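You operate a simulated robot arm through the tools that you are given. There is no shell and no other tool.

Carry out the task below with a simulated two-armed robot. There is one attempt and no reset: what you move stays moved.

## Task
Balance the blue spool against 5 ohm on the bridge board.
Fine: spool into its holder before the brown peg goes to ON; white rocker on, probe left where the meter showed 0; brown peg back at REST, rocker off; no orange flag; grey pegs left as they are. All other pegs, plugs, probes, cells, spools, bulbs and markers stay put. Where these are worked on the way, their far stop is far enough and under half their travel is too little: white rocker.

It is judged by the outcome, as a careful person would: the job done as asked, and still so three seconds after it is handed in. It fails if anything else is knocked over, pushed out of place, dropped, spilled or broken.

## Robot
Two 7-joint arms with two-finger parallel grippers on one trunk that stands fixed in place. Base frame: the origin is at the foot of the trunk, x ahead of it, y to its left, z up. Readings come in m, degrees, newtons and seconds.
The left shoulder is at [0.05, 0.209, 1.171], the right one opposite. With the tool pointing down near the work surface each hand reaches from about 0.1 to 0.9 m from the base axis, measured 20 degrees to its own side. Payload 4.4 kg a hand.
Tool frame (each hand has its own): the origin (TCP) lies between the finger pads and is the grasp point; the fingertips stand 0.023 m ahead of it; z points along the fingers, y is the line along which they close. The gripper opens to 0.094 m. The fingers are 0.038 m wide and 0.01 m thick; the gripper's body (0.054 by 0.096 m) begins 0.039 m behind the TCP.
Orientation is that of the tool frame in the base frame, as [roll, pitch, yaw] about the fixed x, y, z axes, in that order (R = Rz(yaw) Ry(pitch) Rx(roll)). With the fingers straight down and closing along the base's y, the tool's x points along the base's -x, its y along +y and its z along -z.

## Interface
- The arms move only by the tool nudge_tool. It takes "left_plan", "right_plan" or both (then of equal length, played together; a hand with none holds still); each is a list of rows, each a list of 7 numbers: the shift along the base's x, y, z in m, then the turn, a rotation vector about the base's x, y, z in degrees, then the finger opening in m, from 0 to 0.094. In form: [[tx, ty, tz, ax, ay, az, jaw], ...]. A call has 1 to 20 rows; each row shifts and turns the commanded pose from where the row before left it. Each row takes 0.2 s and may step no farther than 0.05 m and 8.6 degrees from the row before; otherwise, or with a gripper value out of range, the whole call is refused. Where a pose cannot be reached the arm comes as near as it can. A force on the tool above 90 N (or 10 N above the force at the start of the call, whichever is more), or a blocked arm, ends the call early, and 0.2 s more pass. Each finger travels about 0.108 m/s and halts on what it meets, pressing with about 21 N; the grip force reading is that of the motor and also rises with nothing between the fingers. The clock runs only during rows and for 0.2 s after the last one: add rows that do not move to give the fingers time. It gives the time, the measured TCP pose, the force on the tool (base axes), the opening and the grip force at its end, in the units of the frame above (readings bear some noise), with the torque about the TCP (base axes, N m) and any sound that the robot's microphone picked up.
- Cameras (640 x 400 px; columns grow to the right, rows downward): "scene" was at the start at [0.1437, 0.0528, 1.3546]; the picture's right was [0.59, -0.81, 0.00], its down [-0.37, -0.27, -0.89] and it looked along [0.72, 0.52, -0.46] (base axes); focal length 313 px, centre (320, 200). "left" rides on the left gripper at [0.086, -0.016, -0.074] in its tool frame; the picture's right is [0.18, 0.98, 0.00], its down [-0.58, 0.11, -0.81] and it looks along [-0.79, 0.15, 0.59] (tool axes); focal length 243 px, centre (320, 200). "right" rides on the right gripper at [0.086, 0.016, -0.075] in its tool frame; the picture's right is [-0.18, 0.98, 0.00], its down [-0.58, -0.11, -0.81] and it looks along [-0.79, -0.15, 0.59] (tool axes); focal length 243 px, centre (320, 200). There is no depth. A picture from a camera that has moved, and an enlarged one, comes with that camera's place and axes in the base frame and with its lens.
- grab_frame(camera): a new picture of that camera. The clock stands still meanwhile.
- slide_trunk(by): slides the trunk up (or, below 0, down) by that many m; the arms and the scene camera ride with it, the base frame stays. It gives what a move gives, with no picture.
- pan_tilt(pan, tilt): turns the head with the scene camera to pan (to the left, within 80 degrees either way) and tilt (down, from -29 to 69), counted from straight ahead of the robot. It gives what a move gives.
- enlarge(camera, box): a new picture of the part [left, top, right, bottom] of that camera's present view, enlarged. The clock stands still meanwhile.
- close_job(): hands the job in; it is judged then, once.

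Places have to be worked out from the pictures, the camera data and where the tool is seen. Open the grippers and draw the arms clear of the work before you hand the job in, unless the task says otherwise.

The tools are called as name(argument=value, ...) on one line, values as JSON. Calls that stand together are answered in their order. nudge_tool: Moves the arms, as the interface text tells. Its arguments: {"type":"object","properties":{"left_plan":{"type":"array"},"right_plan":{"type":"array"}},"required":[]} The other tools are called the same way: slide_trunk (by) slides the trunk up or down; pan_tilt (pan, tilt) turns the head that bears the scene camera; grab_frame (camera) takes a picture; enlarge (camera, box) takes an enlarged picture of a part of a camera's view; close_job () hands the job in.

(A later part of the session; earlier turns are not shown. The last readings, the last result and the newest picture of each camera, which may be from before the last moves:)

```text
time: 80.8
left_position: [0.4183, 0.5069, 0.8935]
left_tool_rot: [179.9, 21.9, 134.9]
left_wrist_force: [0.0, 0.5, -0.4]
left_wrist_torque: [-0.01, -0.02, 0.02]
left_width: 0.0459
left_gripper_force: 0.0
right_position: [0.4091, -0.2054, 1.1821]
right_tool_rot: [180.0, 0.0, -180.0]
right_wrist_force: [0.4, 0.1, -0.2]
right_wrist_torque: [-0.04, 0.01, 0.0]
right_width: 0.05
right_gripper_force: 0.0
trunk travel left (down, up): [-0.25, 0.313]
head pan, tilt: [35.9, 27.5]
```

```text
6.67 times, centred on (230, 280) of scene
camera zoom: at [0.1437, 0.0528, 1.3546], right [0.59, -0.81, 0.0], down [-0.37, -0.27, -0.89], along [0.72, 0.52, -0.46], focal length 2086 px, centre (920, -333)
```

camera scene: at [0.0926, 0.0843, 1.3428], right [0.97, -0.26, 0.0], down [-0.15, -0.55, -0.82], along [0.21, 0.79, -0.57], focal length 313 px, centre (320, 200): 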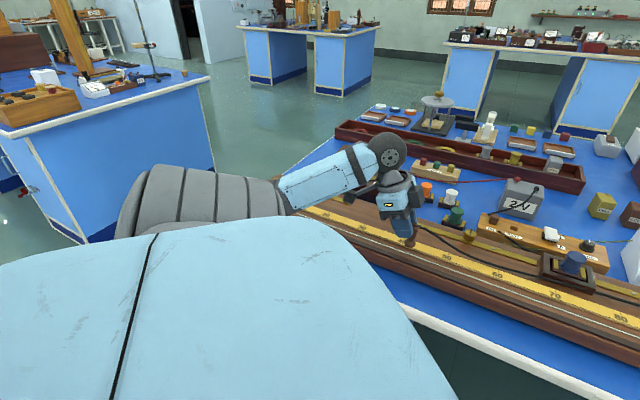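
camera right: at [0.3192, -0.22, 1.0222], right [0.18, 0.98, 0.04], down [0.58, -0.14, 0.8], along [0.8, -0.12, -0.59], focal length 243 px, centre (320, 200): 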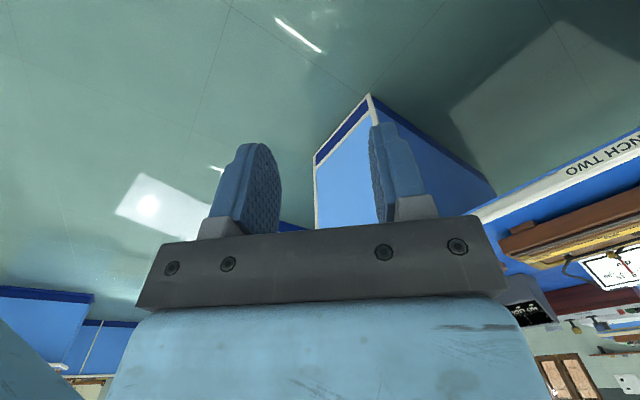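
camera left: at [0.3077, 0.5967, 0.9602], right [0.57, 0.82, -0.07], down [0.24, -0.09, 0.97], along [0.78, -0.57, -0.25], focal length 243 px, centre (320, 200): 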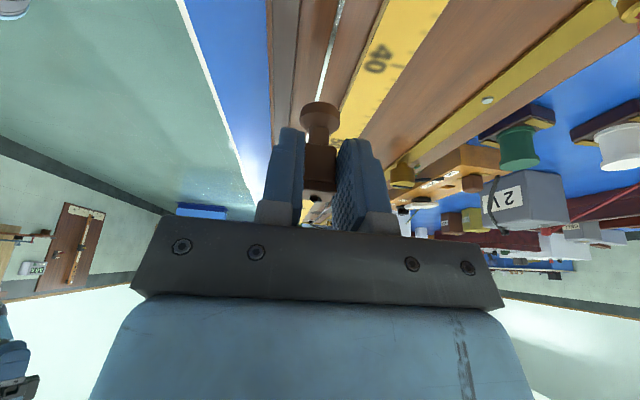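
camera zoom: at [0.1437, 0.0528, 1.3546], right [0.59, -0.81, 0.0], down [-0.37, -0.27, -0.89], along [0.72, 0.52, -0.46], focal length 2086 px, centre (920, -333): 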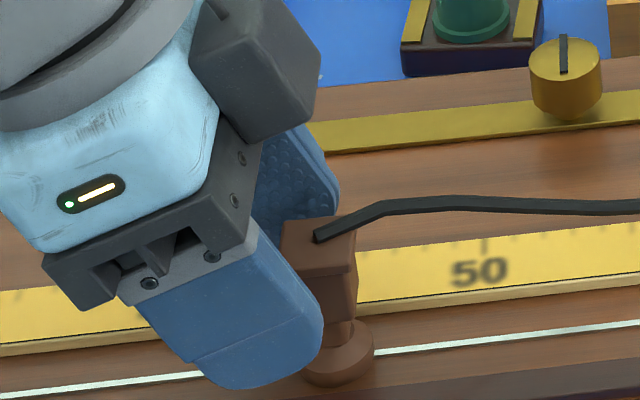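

The probe stands on its own with the meter at 0 d. I'll withdraw the fingers back along their own axis.

nudge_tool(left_plan=[[-0.004, 0.004, 0.0139, 0, 0, 0, 0.046], [-0.008, 0.008, 0.0278, 0, 0, 0, 0.046], [-0.008, 0.008, 0.0278, 0, 0, 0, 0.046], [-0.008, 0.008, 0.0278, 0, 0, 0, 0.046], [0, 0, 0.03, 0, 0, 0, 0.046], [0, 0, 0, 0, 0, 0, 0.046]])

grab_frame(camera="scene")

enlarge(camera="scene", box=[365, 195, 437, 255])

enlarge(camera="scene", box=[190, 240, 290, 310])

```text
time: 82.2
left_position: [0.3901, 0.5354, 1.0212]
left_tool_rot: [179.9, 22.1, 135.0]
left_wrist_force: [-0.6, -0.9, 0.3]
left_wrist_torque: [-0.01, -0.02, 0.0]
left_width: 0.046
left_gripper_force: 0.1
right_position: [0.4096, -0.205, 1.1834]
right_tool_rot: [180.0, 0.0, -179.9]
right_wrist_force: [-0.2, 0.2, 0.1]
right_wrist_torque: [0.01, -0.01, -0.01]
right_width: 0.0502
right_gripper_force: 0.1
trunk travel left (down, up): [-0.25, 0.313]
head pan, tilt: [35.9, 27.5]
```

```text
taken
camera scene: at [0.1436, 0.0531, 1.3546], right [0.59, -0.81, 0.0], down [-0.37, -0.27, -0.89], along [0.72, 0.52, -0.46], focal length 313 px, centre (320, 200)
```

scene: 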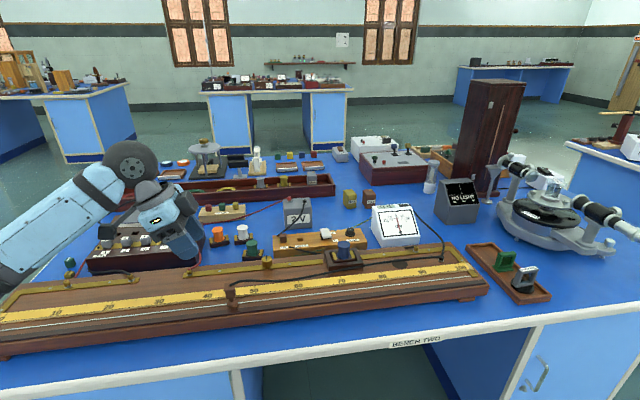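

```text
6.67 times, centred on (401, 225) of scene
camera zoom: at [0.1436, 0.0531, 1.3546], right [0.59, -0.81, 0.0], down [-0.37, -0.27, -0.89], along [0.72, 0.52, -0.46], focal length 2086 px, centre (-220, 33)
```

zoom: 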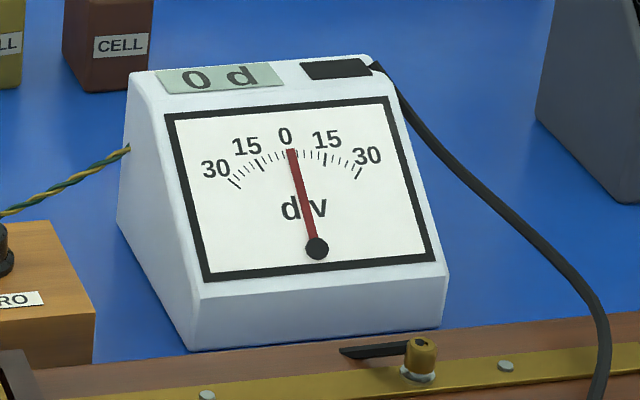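

```text
5.71 times, centred on (240, 275) of scene
camera zoom: at [0.1436, 0.0531, 1.3546], right [0.59, -0.81, 0.0], down [-0.37, -0.27, -0.89], along [0.72, 0.52, -0.46], focal length 1788 px, centre (777, -229)
```

zoom: 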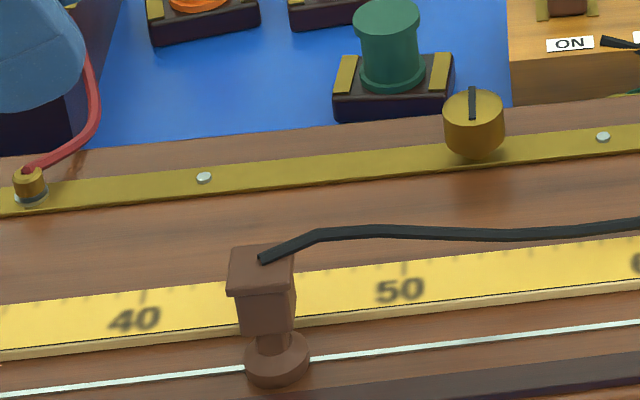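

The probe stands upright on the wire near 45 cm, the meter shows 0 d, and there is no flag. Next I'll return the brown peg: I'll take the tilt off the hand, turn it back to the 45° yaw, and carry it high over the switch block.

nudge_tool(left_plan=[[0, 0, 0.02, 5.2, 5.2, 0, 0.046], [0, 0, 0.02, 5.2, 5.2, 0, 0.046], [0.01, 0, 0.02, 5.2, 5.2, 0, 0.046], [0.03, 0.004, 0.005, 0, 0, 8.2, 0.046], [0.03, 0.004, 0.0, 0, 0, 8.2, 0.046], [0.03, 0.004, 0, 0, 0, 8.2, 0.046], [0.03, 0.004, 0, 0, 0, 8.2, 0.046], [0.03, 0.004, 0, 0, 0, 8.2, 0.046], [0.03, 0.004, 0, 0, 0, 8.2, 0.046], [0.03, 0.004, 0, 0, 0, 8.2, 0.046], [0.03, 0.004, 0, 0, 0, 8.2, 0.046], [0.02, 0.004, 0, 0, 0, 8.2, 0.046], [0.02, 0.004, 0, 0, 0, 8.2, 0.046], [0.0, 0.0, 0, 0, 0, 8.0, 0.046], [0, 0, 0, 0, 0, 0, 0.046]])

grab_frame(camera="scene")

```text
time: 85.4
left_position: [0.6799, 0.5748, 1.086]
left_tool_rot: [179.8, 0.0, -134.8]
left_wrist_force: [-0.4, 0.5, 0.7]
left_wrist_torque: [0.0, 0.02, -0.02]
left_width: 0.0457
left_gripper_force: 0.0
right_position: [0.4096, -0.2059, 1.1812]
right_tool_rot: [-179.9, 0.0, -180.0]
right_wrist_force: [-0.1, -0.5, 0.1]
right_wrist_torque: [0.0, 0.03, 0.02]
right_width: 0.05
right_gripper_force: 0.1
trunk travel left (down, up): [-0.25, 0.313]
head pan, tilt: [35.9, 27.5]
```

```text
taken
camera scene: at [0.1442, 0.0527, 1.3545], right [0.59, -0.81, 0.0], down [-0.37, -0.27, -0.89], along [0.72, 0.52, -0.46], focal length 313 px, centre (320, 200)
```

scene: 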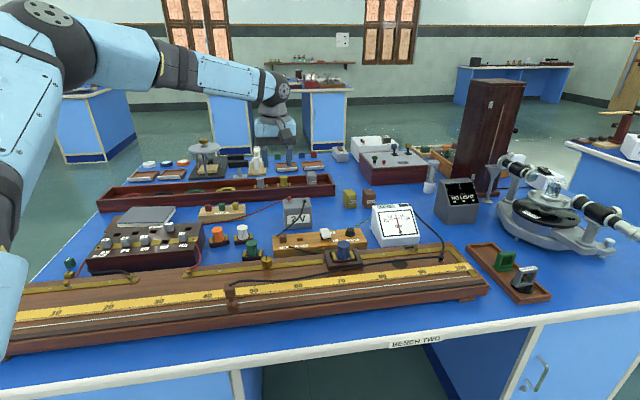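

The hand is above the block with its jaws parallel to the board. I'll lower the trunk 10 cm, the posture that worked before for the peg.

slide_trunk(by=-0.1)

grab_frame(camera="left")

enlarge(camera="left", box=[220, 0, 420, 130])

```text
time: 86.8
left_position: [0.6808, 0.576, 0.9861]
left_tool_rot: [179.8, 0.0, -135.1]
left_wrist_force: [0.3, 0.2, -0.1]
left_wrist_torque: [-0.01, 0.04, 0.02]
left_width: 0.0461
left_gripper_force: 0.0
right_position: [0.4088, -0.2061, 1.0822]
right_tool_rot: [180.0, 0.0, 179.9]
right_wrist_force: [0.6, -0.7, -0.8]
right_wrist_torque: [0.01, 0.01, 0.0]
right_width: 0.0501
right_gripper_force: 0.0
trunk travel left (down, up): [-0.15, 0.413]
head pan, tilt: [35.9, 27.5]
```

```text
taken
camera left: at [0.6313, 0.5038, 1.0613], right [-0.83, 0.56, 0.0], down [0.34, 0.49, 0.81], along [0.45, 0.67, -0.59], focal length 243 px, centre (320, 200)
```

left: 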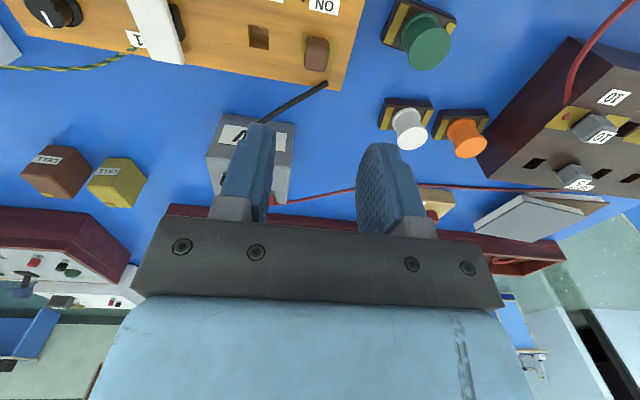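

```text
3.08 times, centred on (320, 65) of left
camera zoom: at [0.6313, 0.5038, 1.0613], right [-0.83, 0.56, 0.0], down [0.34, 0.49, 0.81], along [0.45, 0.67, -0.59], focal length 746 px, centre (320, 615)
```

zoom: 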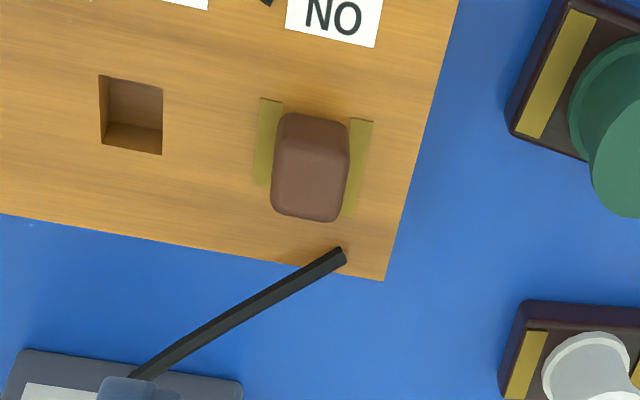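

The peg is at ON at (0.6856, 0.5797), and the left hand is almost above it. I'll go down around it with open jaws.

nudge_tool(left_plan=[[0.0024, 0.0018, -0.035, 0, 0, 0, 0.042], [0.0024, 0.0018, -0.035, 0, 0, 0, 0.042], [0, 0, -0.03, 0, 0, 0, 0.042], [0, 0, -0.02, 0, 0, 0, 0.042], [0, 0, 0, 0, 0, 0, 0.042]])

grab_frame(camera="left")

enlarge(camera="scene", box=[250, 150, 350, 240])

```text
time: 88.0
left_position: [0.6857, 0.5778, 0.8662]
left_tool_rot: [179.9, 0.0, -135.0]
left_wrist_force: [0.1, 0.1, 0.2]
left_wrist_torque: [-0.02, 0.02, -0.02]
left_width: 0.042
left_gripper_force: 0.1
right_position: [0.4095, -0.2049, 1.0823]
right_tool_rot: [-180.0, -0.1, 180.0]
right_wrist_force: [0.0, -0.9, 1.2]
right_wrist_torque: [0.02, -0.01, 0.01]
right_width: 0.05
right_gripper_force: 0.0
trunk travel left (down, up): [-0.15, 0.413]
head pan, tilt: [35.9, 27.5]
```

```text
taken
camera left: at [0.6359, 0.5073, 0.9407], right [-0.83, 0.56, 0.0], down [0.34, 0.49, 0.81], along [0.45, 0.67, -0.59], focal length 243 px, centre (320, 200)
```

left: 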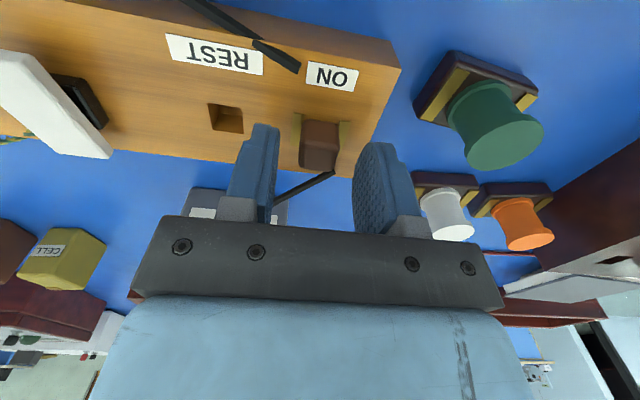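

```text
4.44 times, centred on (300, 195) of scene
camera zoom: at [0.1436, 0.0527, 1.2546], right [0.59, -0.81, 0.0], down [-0.37, -0.27, -0.89], along [0.72, 0.52, -0.46], focal length 1391 px, centre (409, 222)
```

zoom: 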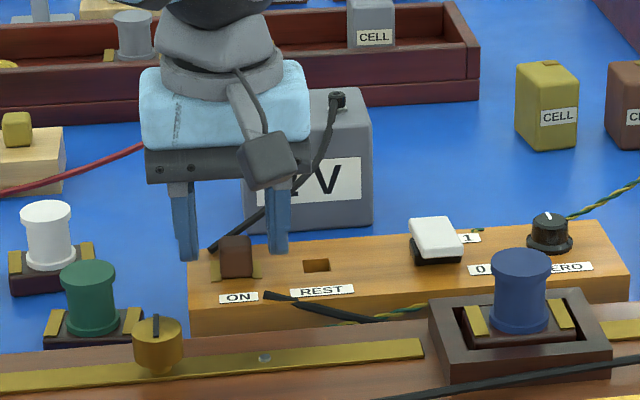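

The peg is centred between the fingers. I'll lower the last 8 mm and grip it.

nudge_tool(left_plan=[[0.0002, 0.0014, -0.005, 0, 0, 0, 0.042], [0, 0, -0.0035, 0, 0, 0, 0.042], [0, 0, 0, 0, 0, 0, 0.03], [0, 0, 0, 0, 0, 0, 0.01], [0, 0, 0, 0, 0, 0, 0.01], [0, 0, 0, 0, 0, 0, 0.01]])

grab_frame(camera="left")

```text
time: 89.4
left_position: [0.6851, 0.5815, 0.8589]
left_tool_rot: [180.0, 0.0, -134.9]
left_wrist_force: [-0.7, 0.3, -0.4]
left_wrist_torque: [-0.02, -0.01, 0.01]
left_width: 0.0187
left_gripper_force: 20.4
right_position: [0.4089, -0.2055, 1.0831]
right_tool_rot: [180.0, 0.0, 180.0]
right_wrist_force: [0.1, 0.0, -0.3]
right_wrist_torque: [-0.06, 0.01, -0.02]
right_width: 0.0498
right_gripper_force: 0.1
trunk travel left (down, up): [-0.15, 0.413]
head pan, tilt: [35.9, 27.5]
```

```text
taken
camera left: at [0.6364, 0.5089, 0.9325], right [-0.83, 0.56, 0.0], down [0.34, 0.49, 0.81], along [0.45, 0.67, -0.59], focal length 243 px, centre (320, 200)
```

left: 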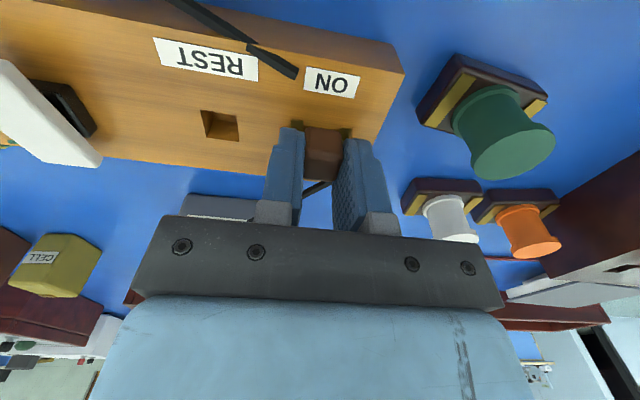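

The peg is gripped at 18.7 mm. I'll lift it out 4 cm and carry it 50 mm back over the REST slot.

nudge_tool(left_plan=[[0, 0, 0.005, 0, 0, 0, 0.01], [0, 0, 0.01, 0, 0, 0, 0.01], [0, 0, 0.015, 0, 0, 0, 0.01], [0, 0, 0.01, 0, 0, 0, 0.01], [0.0176, -0.0176, 0, 0, 0, 0, 0.01], [0.0176, -0.0176, 0, 0, 0, 0, 0.01], [0, 0, -0.008, 0, 0, 0, 0.01], [0, 0, 0, 0, 0, 0, 0.01]])

enlarge(camera="left", box=[230, 40, 450, 190])

enlarge(camera="scene", box=[262, 165, 342, 225])

```text
time: 91.2
left_position: [0.7206, 0.5458, 0.8901]
left_tool_rot: [180.0, 0.0, -135.0]
left_wrist_force: [-0.3, -0.9, -1.2]
left_wrist_torque: [0.02, 0.05, -0.04]
left_width: 0.019
left_gripper_force: 21.2
right_position: [0.4099, -0.2058, 1.0819]
right_tool_rot: [180.0, 0.0, 180.0]
right_wrist_force: [-0.2, 0.6, 0.1]
right_wrist_torque: [-0.03, 0.04, 0.0]
right_width: 0.0502
right_gripper_force: 0.2
trunk travel left (down, up): [-0.15, 0.413]
head pan, tilt: [35.9, 27.5]
```

```text
2.67 times, centred on (340, 115) of left
camera zoom: at [0.6714, 0.4734, 0.9644], right [-0.83, 0.56, 0.0], down [0.34, 0.49, 0.81], along [0.45, 0.67, -0.59], focal length 647 px, centre (267, 427)
```

zoom: 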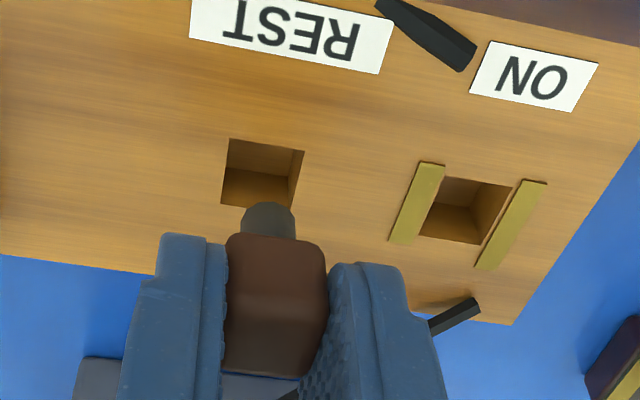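

```text
6.67 times, centred on (302, 195) of scene
camera zoom: at [0.1437, 0.0526, 1.2546], right [0.59, -0.81, 0.0], down [-0.37, -0.27, -0.89], along [0.72, 0.52, -0.46], focal length 2086 px, centre (440, 233)
```

zoom: 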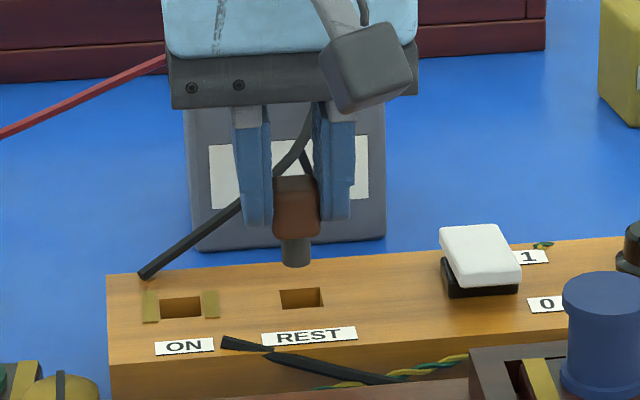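

The shaft needs about 1.2 mm to be centred over REST. I'll correct that and lower the peg in.

nudge_tool(left_plan=[[0.0012, -0.0012, -0.008, 0, 0, 0, 0.01], [0, 0, -0.007, 0, 0, 0, 0.01], [0, 0, -0.006, 0, 0, 0, 0.01], [0, 0, -0.005, 0, 0, 0, 0.01], [0, 0, -0.004, 0, 0, 0, 0.01], [0, 0, -0.001, 0, 0, 0, 0.01], [0, 0, 0, 0, 0, 0, 0.01]])

enlarge(camera="scene", box=[262, 165, 342, 225])

enlarge(camera="left", box=[230, 60, 450, 210])

```text
time: 92.8
left_position: [0.7218, 0.5448, 0.8588]
left_tool_rot: [179.9, -0.1, -135.1]
left_wrist_force: [-0.4, 0.5, -0.3]
left_wrist_torque: [-0.03, 0.04, 0.02]
left_width: 0.0192
left_gripper_force: 20.9
right_position: [0.4092, -0.2047, 1.0818]
right_tool_rot: [-180.0, 0.0, 180.0]
right_wrist_force: [-0.1, 0.5, -0.3]
right_wrist_torque: [-0.02, 0.02, -0.01]
right_width: 0.0499
right_gripper_force: 0.1
trunk travel left (down, up): [-0.15, 0.413]
head pan, tilt: [35.9, 27.5]
```

```text
6.67 times, centred on (302, 195) of scene
camera zoom: at [0.1438, 0.0528, 1.2546], right [0.59, -0.81, 0.0], down [-0.37, -0.27, -0.89], along [0.72, 0.52, -0.46], focal length 2086 px, centre (440, 233)
```

zoom: 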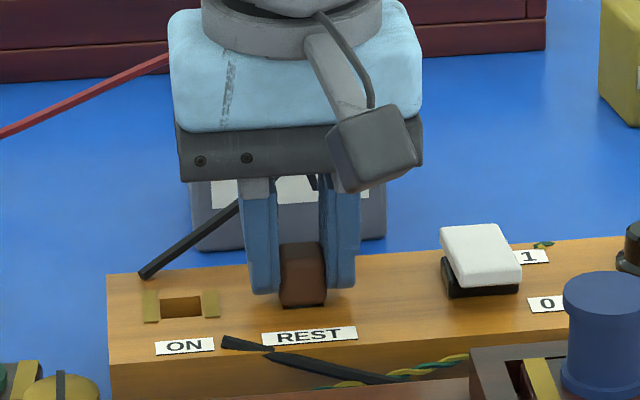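

```text
2.67 times, centred on (340, 135) of left
camera zoom: at [0.6729, 0.4727, 0.9332], right [-0.83, 0.56, 0.0], down [0.34, 0.49, 0.81], along [0.45, 0.67, -0.59], focal length 647 px, centre (267, 373)
```

zoom: 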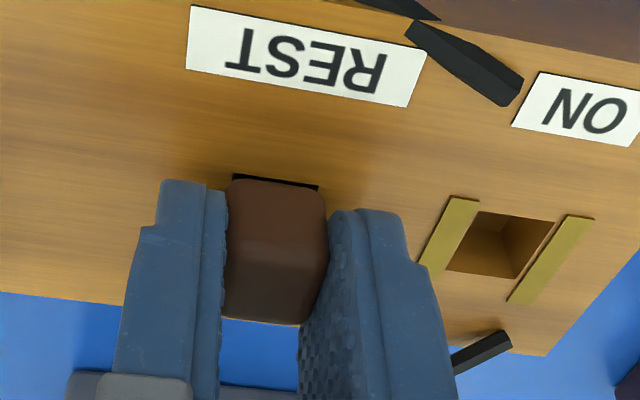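

The peg is nearly home in REST. I'll press down gently until it seats.

nudge_tool(left_plan=[[0, 0, -0.001, 0, 0, 0, 0.01], [0, 0, -0.001, 0, 0, 0, 0.01], [0, 0, 0, 0, 0, 0, 0.01]])

```text
time: 93.6
left_position: [0.7212, 0.5439, 0.8581]
left_tool_rot: [179.9, 0.1, -135.0]
left_wrist_force: [1.5, 1.6, 5.3]
left_wrist_torque: [-0.02, -0.01, -0.03]
left_width: 0.0189
left_gripper_force: 20.7
right_position: [0.409, -0.2061, 1.0816]
right_tool_rot: [-179.9, 0.1, -180.0]
right_wrist_force: [-0.4, -0.3, 0.1]
right_wrist_torque: [-0.02, -0.03, 0.0]
right_width: 0.0501
right_gripper_force: 0.2
trunk travel left (down, up): [-0.15, 0.413]
head pan, tilt: [35.9, 27.5]
```

It is seated, with 5.3 N of resistance at z 0.858. I'll open the jaws, rise, and check the peg.

nudge_tool(left_plan=[[0, 0, 0.0005, 0, 0, 0, 0.03], [0, 0, 0, 0, 0, 0, 0.042], [0, 0, 0, 0, 0, 0, 0.042], [0, 0, 0.02, 0, 0, 0, 0.042], [0, 0, 0.04, 0, 0, 0, 0.042], [0, 0, 0.04, 0, 0, 0, 0.03], [0, 0, 0, 0, 0, 0, 0.0]])

enlarge(camera="scene", box=[262, 150, 382, 235])

enlarge(camera="left", box=[150, 0, 400, 130])

```text
time: 95.2
left_position: [0.7218, 0.5443, 0.9571]
left_tool_rot: [180.0, -0.1, -135.0]
left_wrist_force: [0.4, 0.1, -0.2]
left_wrist_torque: [0.04, 0.06, 0.0]
left_width: 0.0
left_gripper_force: 21.2
right_position: [0.4098, -0.2047, 1.0823]
right_tool_rot: [-180.0, -0.1, -180.0]
right_wrist_force: [0.0, -1.2, 0.0]
right_wrist_torque: [0.0, -0.01, -0.01]
right_width: 0.0499
right_gripper_force: 0.2
trunk travel left (down, up): [-0.15, 0.413]
head pan, tilt: [35.9, 27.5]
```

```text
4.71 times, centred on (322, 192) of scene
camera zoom: at [0.144, 0.0531, 1.2545], right [0.59, -0.81, 0.0], down [-0.37, -0.27, -0.89], along [0.72, 0.52, -0.46], focal length 1473 px, centre (311, 235)
```

zoom: 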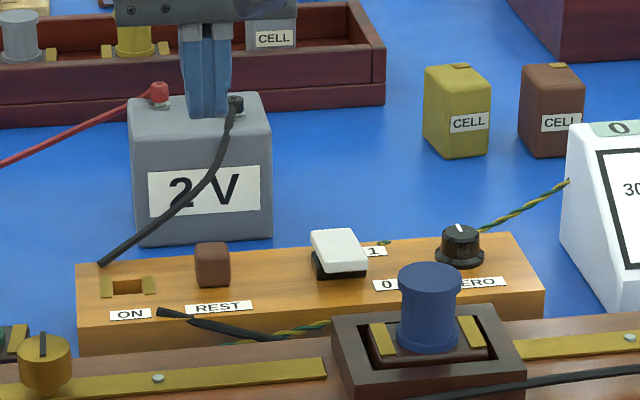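

```text
2.56 times, centred on (275, 65) of left
camera zoom: at [0.6734, 0.4735, 1.0319], right [-0.83, 0.56, 0.0], down [0.34, 0.49, 0.81], along [0.45, 0.67, -0.59], focal length 621 px, centre (435, 546)
```

zoom: 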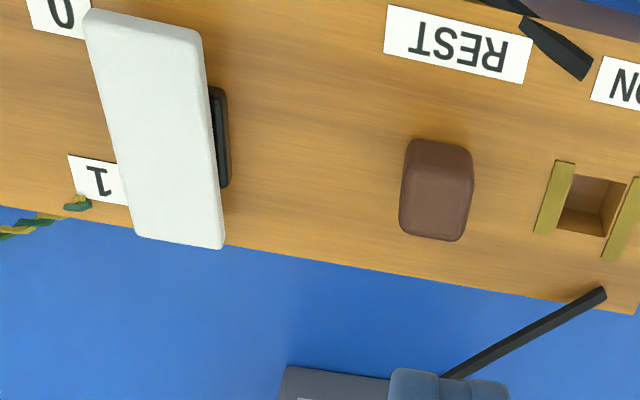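

The brown peg is back at REST. Now the rocker goes off: I'll take the closed fingers over its raised front end, by "0", near (0.758, 0.476).

nudge_tool(left_plan=[[0.012, -0.023, 0, 0, 0, 0, 0.0], [0.012, -0.023, -0.02, 0, 0, 0, 0.0], [0.0119, -0.0228, -0.03, 0, 0, 0, 0.0], [0, 0, 0, 0, 0, 0, 0.0]])

enlarge(camera="left", box=[220, 0, 420, 200])

enlarge(camera="scene", box=[290, 150, 390, 235])

```text
time: 96.2
left_position: [0.757, 0.476, 0.9074]
left_tool_rot: [179.9, 0.0, -134.9]
left_wrist_force: [0.9, 0.2, 0.3]
left_wrist_torque: [0.01, 0.02, 0.0]
left_width: 0.0
left_gripper_force: 20.7
right_position: [0.4078, -0.2057, 1.0842]
right_tool_rot: [180.0, -0.1, 180.0]
right_wrist_force: [-0.1, -0.2, 0.2]
right_wrist_torque: [-0.01, 0.01, 0.01]
right_width: 0.05
right_gripper_force: 0.0
trunk travel left (down, up): [-0.15, 0.413]
head pan, tilt: [35.9, 27.5]
```

```text
2.00 times, centred on (320, 100) of left
camera zoom: at [0.708, 0.4048, 0.9816], right [-0.83, 0.56, 0.0], down [0.33, 0.49, 0.81], along [0.45, 0.67, -0.59], focal length 485 px, centre (320, 400)
```

zoom: 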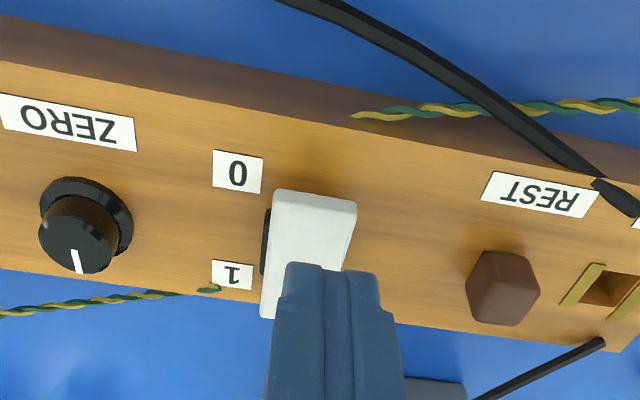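

```text
4.71 times, centred on (340, 192) of scene
camera zoom: at [0.1433, 0.0531, 1.2547], right [0.59, -0.81, 0.0], down [-0.37, -0.27, -0.89], along [0.72, 0.52, -0.46], focal length 1473 px, centre (226, 235)
```

zoom: 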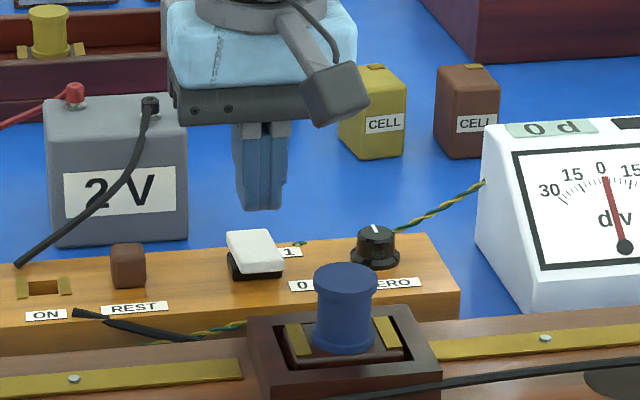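

The fingertips are over the front edge of the rocker. I'll shift 3 mm in and press down in small steps.

nudge_tool(left_plan=[[0.0028, 0.0, -0.015, 0, 0, 0, 0.0], [0, 0, -0.01, 0, 0, 0, 0.0], [0, 0, -0.004, 0, 0, 0, 0.0], [0, 0, -0.003, 0, 0, 0, 0.0], [0, 0, -0.003, 0, 0, 0, 0.0]])

enlarge(camera="left", box=[220, 20, 420, 220])

enlarge(camera="scene", box=[300, 160, 370, 225])

```text
time: 97.4
left_position: [0.7504, 0.476, 0.8766]
left_tool_rot: [179.8, 0.0, -134.9]
left_wrist_force: [0.3, 0.0, -1.5]
left_wrist_torque: [0.02, -0.01, -0.01]
left_width: 0.0
left_gripper_force: 21.1
left hand out of reach, approached as far as the arm can: row 1, 2, 5
right_position: [0.4087, -0.2053, 1.083]
right_tool_rot: [-180.0, 0.0, -180.0]
right_wrist_force: [-0.1, 0.3, 0.1]
right_wrist_torque: [-0.01, -0.01, 0.0]
right_width: 0.05
right_gripper_force: 0.0
trunk travel left (down, up): [-0.15, 0.413]
head pan, tilt: [35.9, 27.5]
```

```text
2.00 times, centred on (320, 120) of left
camera zoom: at [0.7012, 0.4043, 0.9511], right [-0.83, 0.56, 0.0], down [0.33, 0.49, 0.81], along [0.45, 0.67, -0.59], focal length 485 px, centre (320, 360)
```

zoom: 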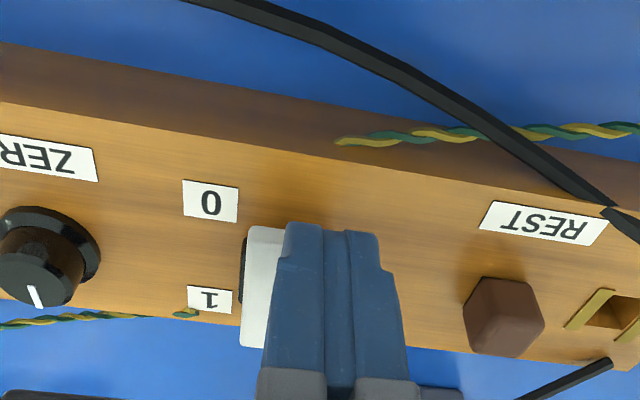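

```text
6.15 times, centred on (335, 192) of scene
camera zoom: at [0.1437, 0.0528, 1.2546], right [0.59, -0.81, 0.0], down [-0.37, -0.27, -0.89], along [0.72, 0.52, -0.46], focal length 1926 px, centre (228, 246)
```

zoom: 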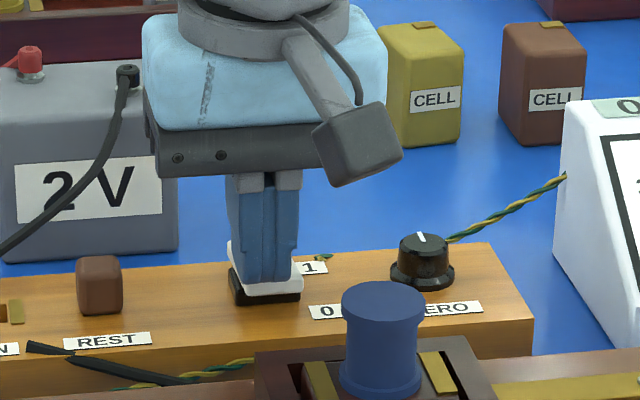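

The straight-down reach falls 1 cm short again. I'll back off upward and lean the fingers 15° toward the 100 end this time, because that keeps the wrist camera high and clear of the blue spool.

nudge_tool(left_plan=[[0, 0, 0.02, 0, 0, 0, 0.0], [0, 0, 0.03, 0, 0, 0, 0.0], [0, 0, 0, -5.3, -5.3, 0, 0.0], [0, 0, 0, -5.3, -5.3, 0, 0.0], [0, 0, 0, 0, 0, 0, 0.0]])

enlarge(camera="scene", box=[290, 130, 390, 225])

```text
time: 98.6
left_position: [0.7511, 0.4769, 0.9269]
left_tool_rot: [-165.2, 0.1, -134.9]
left_wrist_force: [-0.6, 1.0, -0.3]
left_wrist_torque: [0.04, 0.0, 0.0]
left_width: 0.0
left_gripper_force: 21.1
right_position: [0.4092, -0.2053, 1.0816]
right_tool_rot: [-180.0, 0.0, -179.9]
right_wrist_force: [0.7, 0.6, 0.6]
right_wrist_torque: [-0.02, -0.02, 0.0]
right_width: 0.0502
right_gripper_force: 0.0
trunk travel left (down, up): [-0.15, 0.413]
head pan, tilt: [35.9, 27.5]
```

```text
4.21 times, centred on (340, 178) of scene
camera zoom: at [0.1438, 0.0527, 1.2546], right [0.59, -0.81, 0.0], down [-0.37, -0.27, -0.89], along [0.72, 0.52, -0.46], focal length 1318 px, centre (236, 295)
```

zoom: 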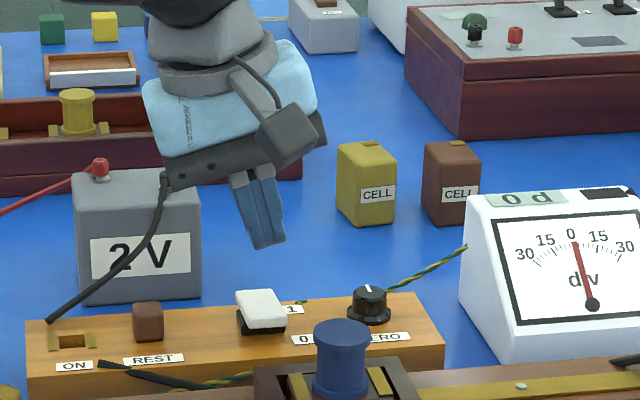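

The lean worked and the rocker is untouched. I'll move over its front end and check.

nudge_tool(left_plan=[[0.0056, -0.0016, -0.015, 0, 0, 0, 0.0], [0.0056, -0.0015, -0.015, 0, 0, 0, 0.0], [0, 0, 0, 0, 0, 0, 0.0]])

enlarge(camera="left", box=[200, 0, 420, 200])

enlarge(camera="scene", box=[300, 150, 380, 225])

```text
time: 99.4
left_position: [0.7622, 0.4728, 0.8971]
left_tool_rot: [-165.1, -0.1, -135.0]
left_wrist_force: [-1.1, -0.2, -0.5]
left_wrist_torque: [0.01, 0.02, 0.0]
left_width: 0.0001
left_gripper_force: 20.7
right_position: [0.4094, -0.2062, 1.0815]
right_tool_rot: [-180.0, 0.0, 180.0]
right_wrist_force: [-0.6, 0.6, 0.1]
right_wrist_torque: [0.03, -0.02, 0.0]
right_width: 0.0501
right_gripper_force: 0.2
trunk travel left (down, up): [-0.15, 0.413]
head pan, tilt: [35.9, 27.5]
```

```text
2.00 times, centred on (310, 100) of left
camera zoom: at [0.6988, 0.4158, 0.9726], right [-0.8, 0.54, -0.25], down [0.19, 0.63, 0.75], along [0.57, 0.55, -0.61], focal length 485 px, centre (340, 400)
```

zoom: 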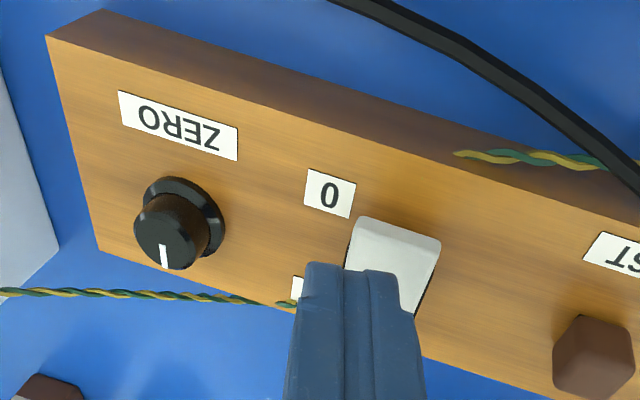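

```text
5.33 times, centred on (340, 188) of scene
camera zoom: at [0.1437, 0.053, 1.2546], right [0.59, -0.81, 0.0], down [-0.37, -0.27, -0.89], along [0.72, 0.52, -0.46], focal length 1669 px, centre (213, 267)
```

zoom: 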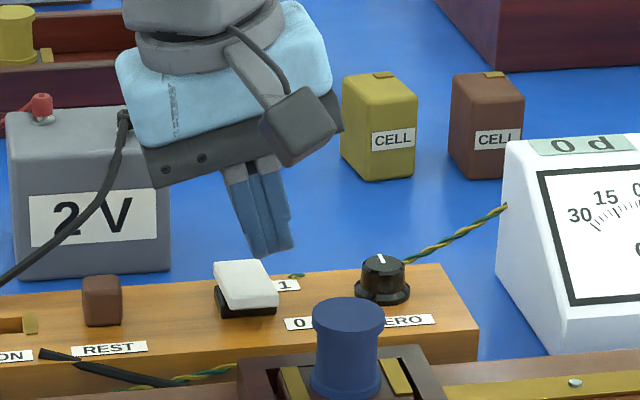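

I can reach this spot. I'll come down to just above the plate and check where the tips would land.

nudge_tool(left_plan=[[-0.0014, 0.0014, -0.008, 0, 0, 0, 0.0], [0, 0, -0.004, 0, 0, 0, 0.0], [0, 0, 0, 0, 0, 0, 0.0]])

enlarge(camera="left", box=[240, 50, 400, 200])

enlarge(camera="scene", box=[315, 165, 375, 215])

```text
time: 100.2
left_position: [0.7606, 0.475, 0.8844]
left_tool_rot: [-165.1, 0.0, -135.0]
left_wrist_force: [0.3, 0.3, -0.8]
left_wrist_torque: [0.01, -0.01, -0.01]
left_width: 0.0003
left_gripper_force: 21.1
right_position: [0.4085, -0.2052, 1.0822]
right_tool_rot: [180.0, 0.0, 180.0]
right_wrist_force: [-0.6, -0.1, -0.6]
right_wrist_torque: [-0.01, 0.01, -0.01]
right_width: 0.0499
right_gripper_force: 0.1
trunk travel left (down, up): [-0.15, 0.413]
head pan, tilt: [35.9, 27.5]
```

```text
2.67 times, centred on (320, 125) of left
camera zoom: at [0.6973, 0.4167, 0.9607], right [-0.8, 0.54, -0.25], down [0.19, 0.63, 0.75], along [0.57, 0.55, -0.61], focal length 647 px, centre (320, 400)
```

zoom: 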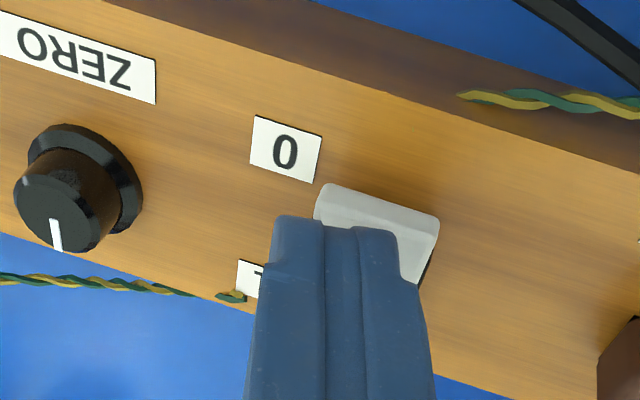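

```text
8.00 times, centred on (345, 190) of scene
camera zoom: at [0.1437, 0.0528, 1.2546], right [0.59, -0.81, 0.0], down [-0.37, -0.27, -0.89], along [0.72, 0.52, -0.46], focal length 2504 px, centre (120, 280)
```

zoom: 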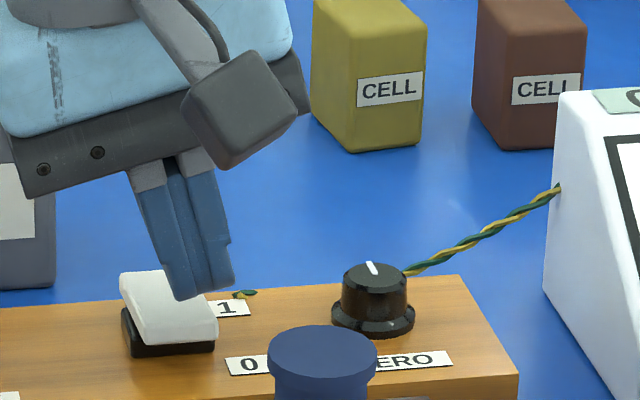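

The tips would land right on the front edge, so I'll shift 7 mm further in and then press down in small steps.

nudge_tool(left_plan=[[0.005, 0.005, 0, 0, 0, 0, 0.0], [0, 0, -0.004, 0, 0, 0, 0.0], [0, 0, -0.003, 0, 0, 0, 0.0], [0, 0, -0.003, 0, 0, 0, 0.0], [0, 0, -0.002, 0, 0, 0, 0.0]])

enlarge(camera="left", box=[240, 50, 400, 200])

enlarge(camera="scene", box=[315, 165, 375, 215])

```text
time: 101.4
left_position: [0.7646, 0.4817, 0.8736]
left_tool_rot: [-165.2, 0.0, -135.0]
left_wrist_force: [-0.6, -0.1, 0.6]
left_wrist_torque: [-0.02, 0.01, 0.0]
left_width: 0.0
left_gripper_force: 21.3
right_position: [0.4094, -0.2066, 1.0825]
right_tool_rot: [-180.0, -0.1, 179.9]
right_wrist_force: [-0.4, 0.6, -0.6]
right_wrist_torque: [-0.02, 0.02, -0.01]
right_width: 0.0501
right_gripper_force: 0.0
trunk travel left (down, up): [-0.15, 0.413]
head pan, tilt: [35.9, 27.5]
```

```text
2.67 times, centred on (320, 125) of left
camera zoom: at [0.7019, 0.4227, 0.9487], right [-0.8, 0.54, -0.25], down [0.19, 0.63, 0.75], along [0.57, 0.55, -0.61], focal length 647 px, centre (320, 400)
```

zoom: 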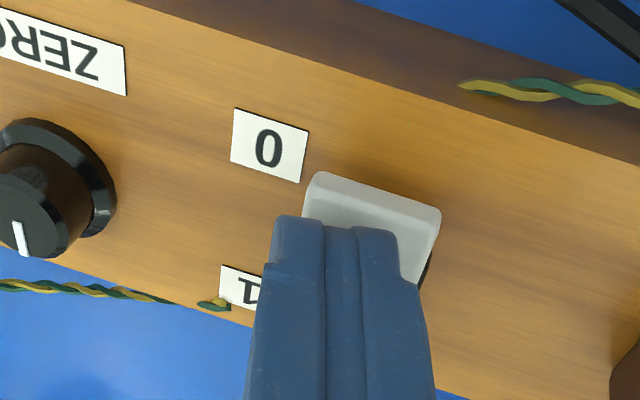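

```text
8.00 times, centred on (345, 190) of scene
camera zoom: at [0.1438, 0.0528, 1.2546], right [0.59, -0.81, 0.0], down [-0.37, -0.27, -0.89], along [0.72, 0.52, -0.46], focal length 2504 px, centre (120, 280)
```

zoom: 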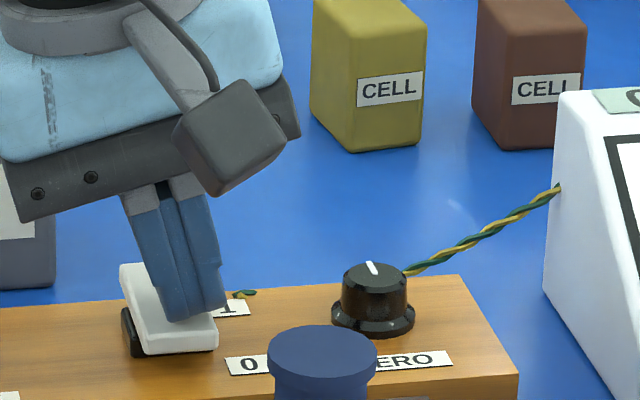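

The front end is already going down. I'll press further to its stop.

nudge_tool(left_plan=[[0, 0, -0.003, 0, 0, 0, 0.0], [0, 0, -0.003, 0, 0, 0, 0.0], [0, 0, -0.002, 0, 0, 0, 0.0]])

enlarge(camera="scene", box=[315, 165, 375, 215])

```text
time: 102.2
left_position: [0.7642, 0.4805, 0.8718]
left_tool_rot: [-164.8, 0.5, -134.9]
left_wrist_force: [5.8, 14.7, 32.5]
left_wrist_torque: [0.81, -0.48, 0.09]
left_width: 0.0002
left_gripper_force: 20.5
right_position: [0.4054, -0.207, 1.0838]
right_tool_rot: [179.9, 0.2, -179.9]
right_wrist_force: [0.5, 0.4, -0.6]
right_wrist_torque: [-0.04, -0.03, -0.02]
right_width: 0.0502
right_gripper_force: 0.1
trunk travel left (down, up): [-0.15, 0.413]
head pan, tilt: [35.9, 27.5]
```

```text
8.00 times, centred on (345, 190) of scene
camera zoom: at [0.1402, 0.0516, 1.2557], right [0.59, -0.81, 0.0], down [-0.37, -0.27, -0.89], along [0.72, 0.52, -0.46], focal length 2504 px, centre (120, 280)
```

zoom: 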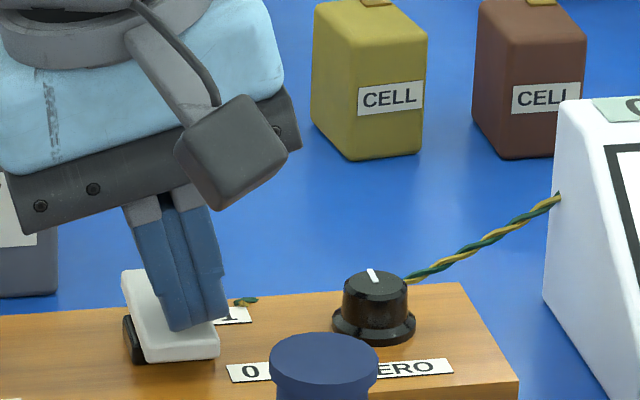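

It is at the stop with 32 N of resistance. I'll lift straight off and check that the rocker sits at off.

nudge_tool(left_plan=[[0, 0, 0.01, 0, 0, 0, 0.0], [0, 0, 0.03, 0, 0, 0, 0.0], [-0.01, -0.01, 0.03, 0, 0, 0, 0.0], [0, 0, 0.02, 5.3, 5.3, 0, 0.02], [0, 0, 0.02, 5.3, 5.3, 0, 0.05], [0, 0, 0, 0, 0, 0, 0.06]])

enlarge(camera="scene", box=[262, 160, 372, 235])

enlarge(camera="scene", box=[360, 160, 440, 225])

grab_frame(camera="left")

```text
time: 103.6
left_position: [0.7546, 0.4705, 0.976]
left_tool_rot: [179.7, 0.0, -135.0]
left_wrist_force: [0.0, -0.1, 0.6]
left_wrist_torque: [0.01, -0.01, -0.04]
left_width: 0.06
left_gripper_force: 0.1
right_position: [0.41, -0.2059, 1.0819]
right_tool_rot: [-180.0, 0.1, -179.9]
right_wrist_force: [0.1, -1.1, 1.1]
right_wrist_torque: [-0.01, 0.02, -0.02]
right_width: 0.0499
right_gripper_force: 0.0
trunk travel left (down, up): [-0.15, 0.413]
head pan, tilt: [35.9, 27.5]
```

```text
5.33 times, centred on (317, 198) of scene
camera zoom: at [0.1438, 0.0531, 1.2545], right [0.59, -0.81, 0.0], down [-0.37, -0.27, -0.89], along [0.72, 0.52, -0.46], focal length 1669 px, centre (336, 213)
```

zoom: 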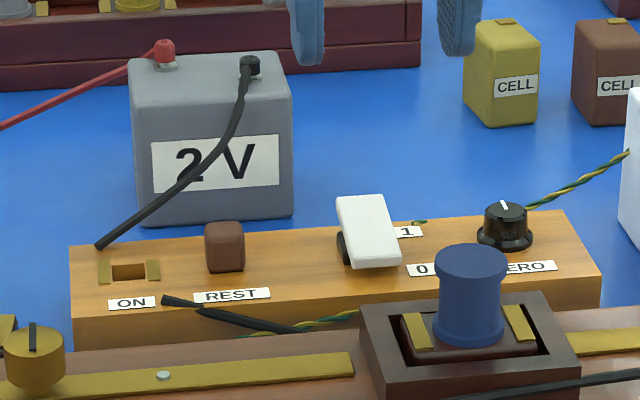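

```text
6.15 times, centred on (400, 192) of scene
camera zoom: at [0.1438, 0.0531, 1.2545], right [0.59, -0.81, 0.0], down [-0.37, -0.27, -0.89], along [0.72, 0.52, -0.46], focal length 1926 px, centre (-172, 246)
```

zoom: 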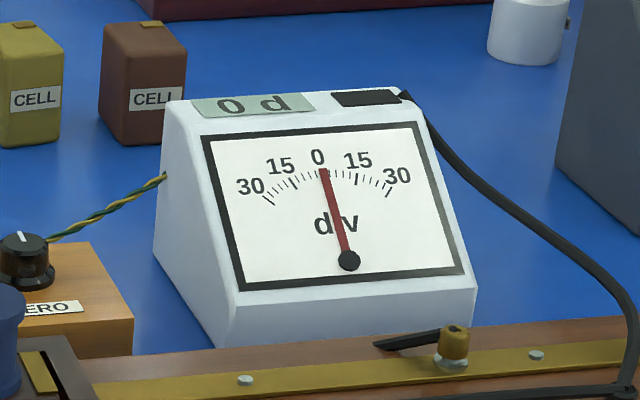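

```text
taken
camera left: at [0.7061, 0.3987, 1.0496], right [-0.83, 0.56, 0.0], down [0.34, 0.49, 0.81], along [0.45, 0.67, -0.59], focal length 243 px, centre (320, 200)
```

left: 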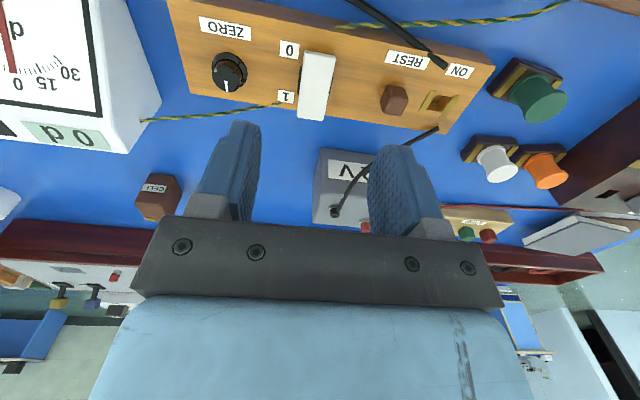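

The rocker is off, the peg is at REST, the meter reads 0 d and the flag window is black. I'll raise the trunk back to its starting height and draw the left arm clear.

slide_trunk(by=0.1)

```text
time: 104.9
left_position: [0.7554, 0.4714, 1.0747]
left_tool_rot: [179.9, 0.1, -135.0]
left_wrist_force: [0.5, -0.2, -0.3]
left_wrist_torque: [0.02, 0.01, 0.01]
left_width: 0.0599
left_gripper_force: 0.1
right_position: [0.4079, -0.205, 1.1811]
right_tool_rot: [-179.9, 0.0, 180.0]
right_wrist_force: [0.2, -0.1, -0.4]
right_wrist_torque: [-0.01, -0.01, 0.03]
right_width: 0.05
right_gripper_force: 0.0
trunk travel left (down, up): [-0.25, 0.313]
head pan, tilt: [35.9, 27.5]
```

The trunk is back at its starting height and both hands are well above the bench. I'll bring the left hand back toward its starting pose, keeping it high.

nudge_tool(left_plan=[[-0.02, 0.005, 0.03, 0, 0, 0, 0.08], [-0.03, 0.008, 0.03, 0, 0, 0, 0.09], [-0.035, 0.008, 0.02, 0, 0, 0, 0.094], [-0.035, 0.008, 0.01, 0, 0, -7.5, 0.094], [-0.035, 0.008, 0, 0, 0, -7.5, 0.094], [-0.035, 0.0, 0, 0, 0, -7.5, 0.094], [-0.035, 0.0, 0, 0, 0, -7.5, 0.094], [-0.035, 0, 0, 0, 0, -7.5, 0.094], [-0.035, 0, 0, 0, 0, -7.5, 0.094], [-0.035, 0, 0, 0, 0, 0, 0.094], [0, 0, 0, 0, 0, 0, 0.094]])

grab_frame(camera="scene")

enlarge(camera="scene", box=[180, 220, 300, 310])

enlarge(camera="scene", box=[260, 190, 430, 290])

```text
time: 107.3
left_position: [0.4247, 0.5081, 1.1629]
left_tool_rot: [179.9, -0.2, 179.8]
left_wrist_force: [0.9, -0.2, 0.4]
left_wrist_torque: [0.01, -0.02, 0.02]
left_width: 0.094
left_gripper_force: 0.0
right_position: [0.4101, -0.2055, 1.1815]
right_tool_rot: [-180.0, 0.0, -180.0]
right_wrist_force: [-0.5, 0.5, 1.0]
right_wrist_torque: [0.01, -0.01, 0.02]
right_width: 0.0501
right_gripper_force: 0.2
trunk travel left (down, up): [-0.25, 0.313]
head pan, tilt: [35.9, 27.5]
```

```text
taken
camera scene: at [0.1443, 0.0521, 1.3545], right [0.59, -0.81, 0.0], down [-0.37, -0.27, -0.89], along [0.72, 0.52, -0.46], focal length 313 px, centre (320, 200)
```

scene: 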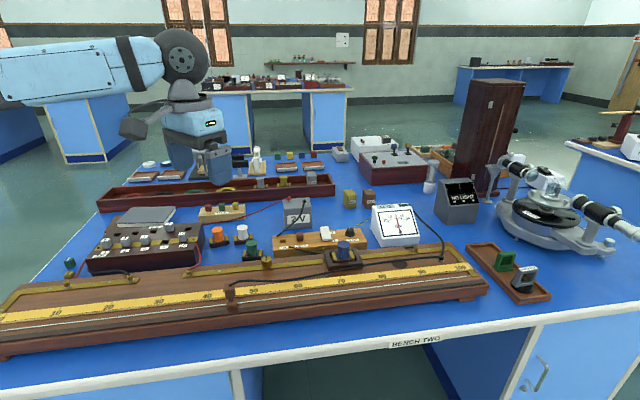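

```text
4.44 times, centred on (240, 265) of scene
camera zoom: at [0.1443, 0.0521, 1.3545], right [0.59, -0.81, 0.0], down [-0.37, -0.27, -0.89], along [0.72, 0.52, -0.46], focal length 1391 px, centre (676, -89)
```

zoom: 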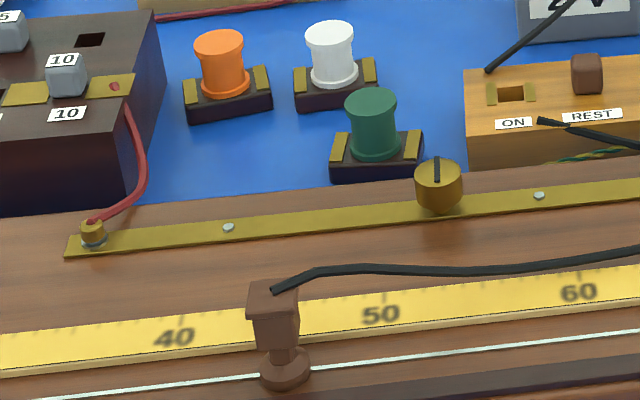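

```text
3.76 times, centred on (345, 240) of scene
camera zoom: at [0.1443, 0.0521, 1.3545], right [0.59, -0.81, 0.0], down [-0.37, -0.27, -0.89], along [0.72, 0.52, -0.46], focal length 1178 px, centre (226, 49)
```

zoom: 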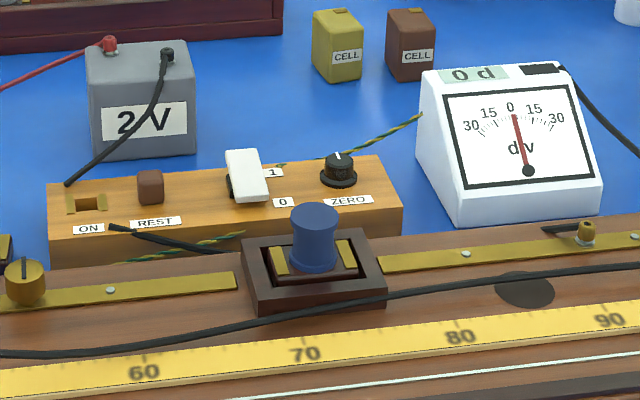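

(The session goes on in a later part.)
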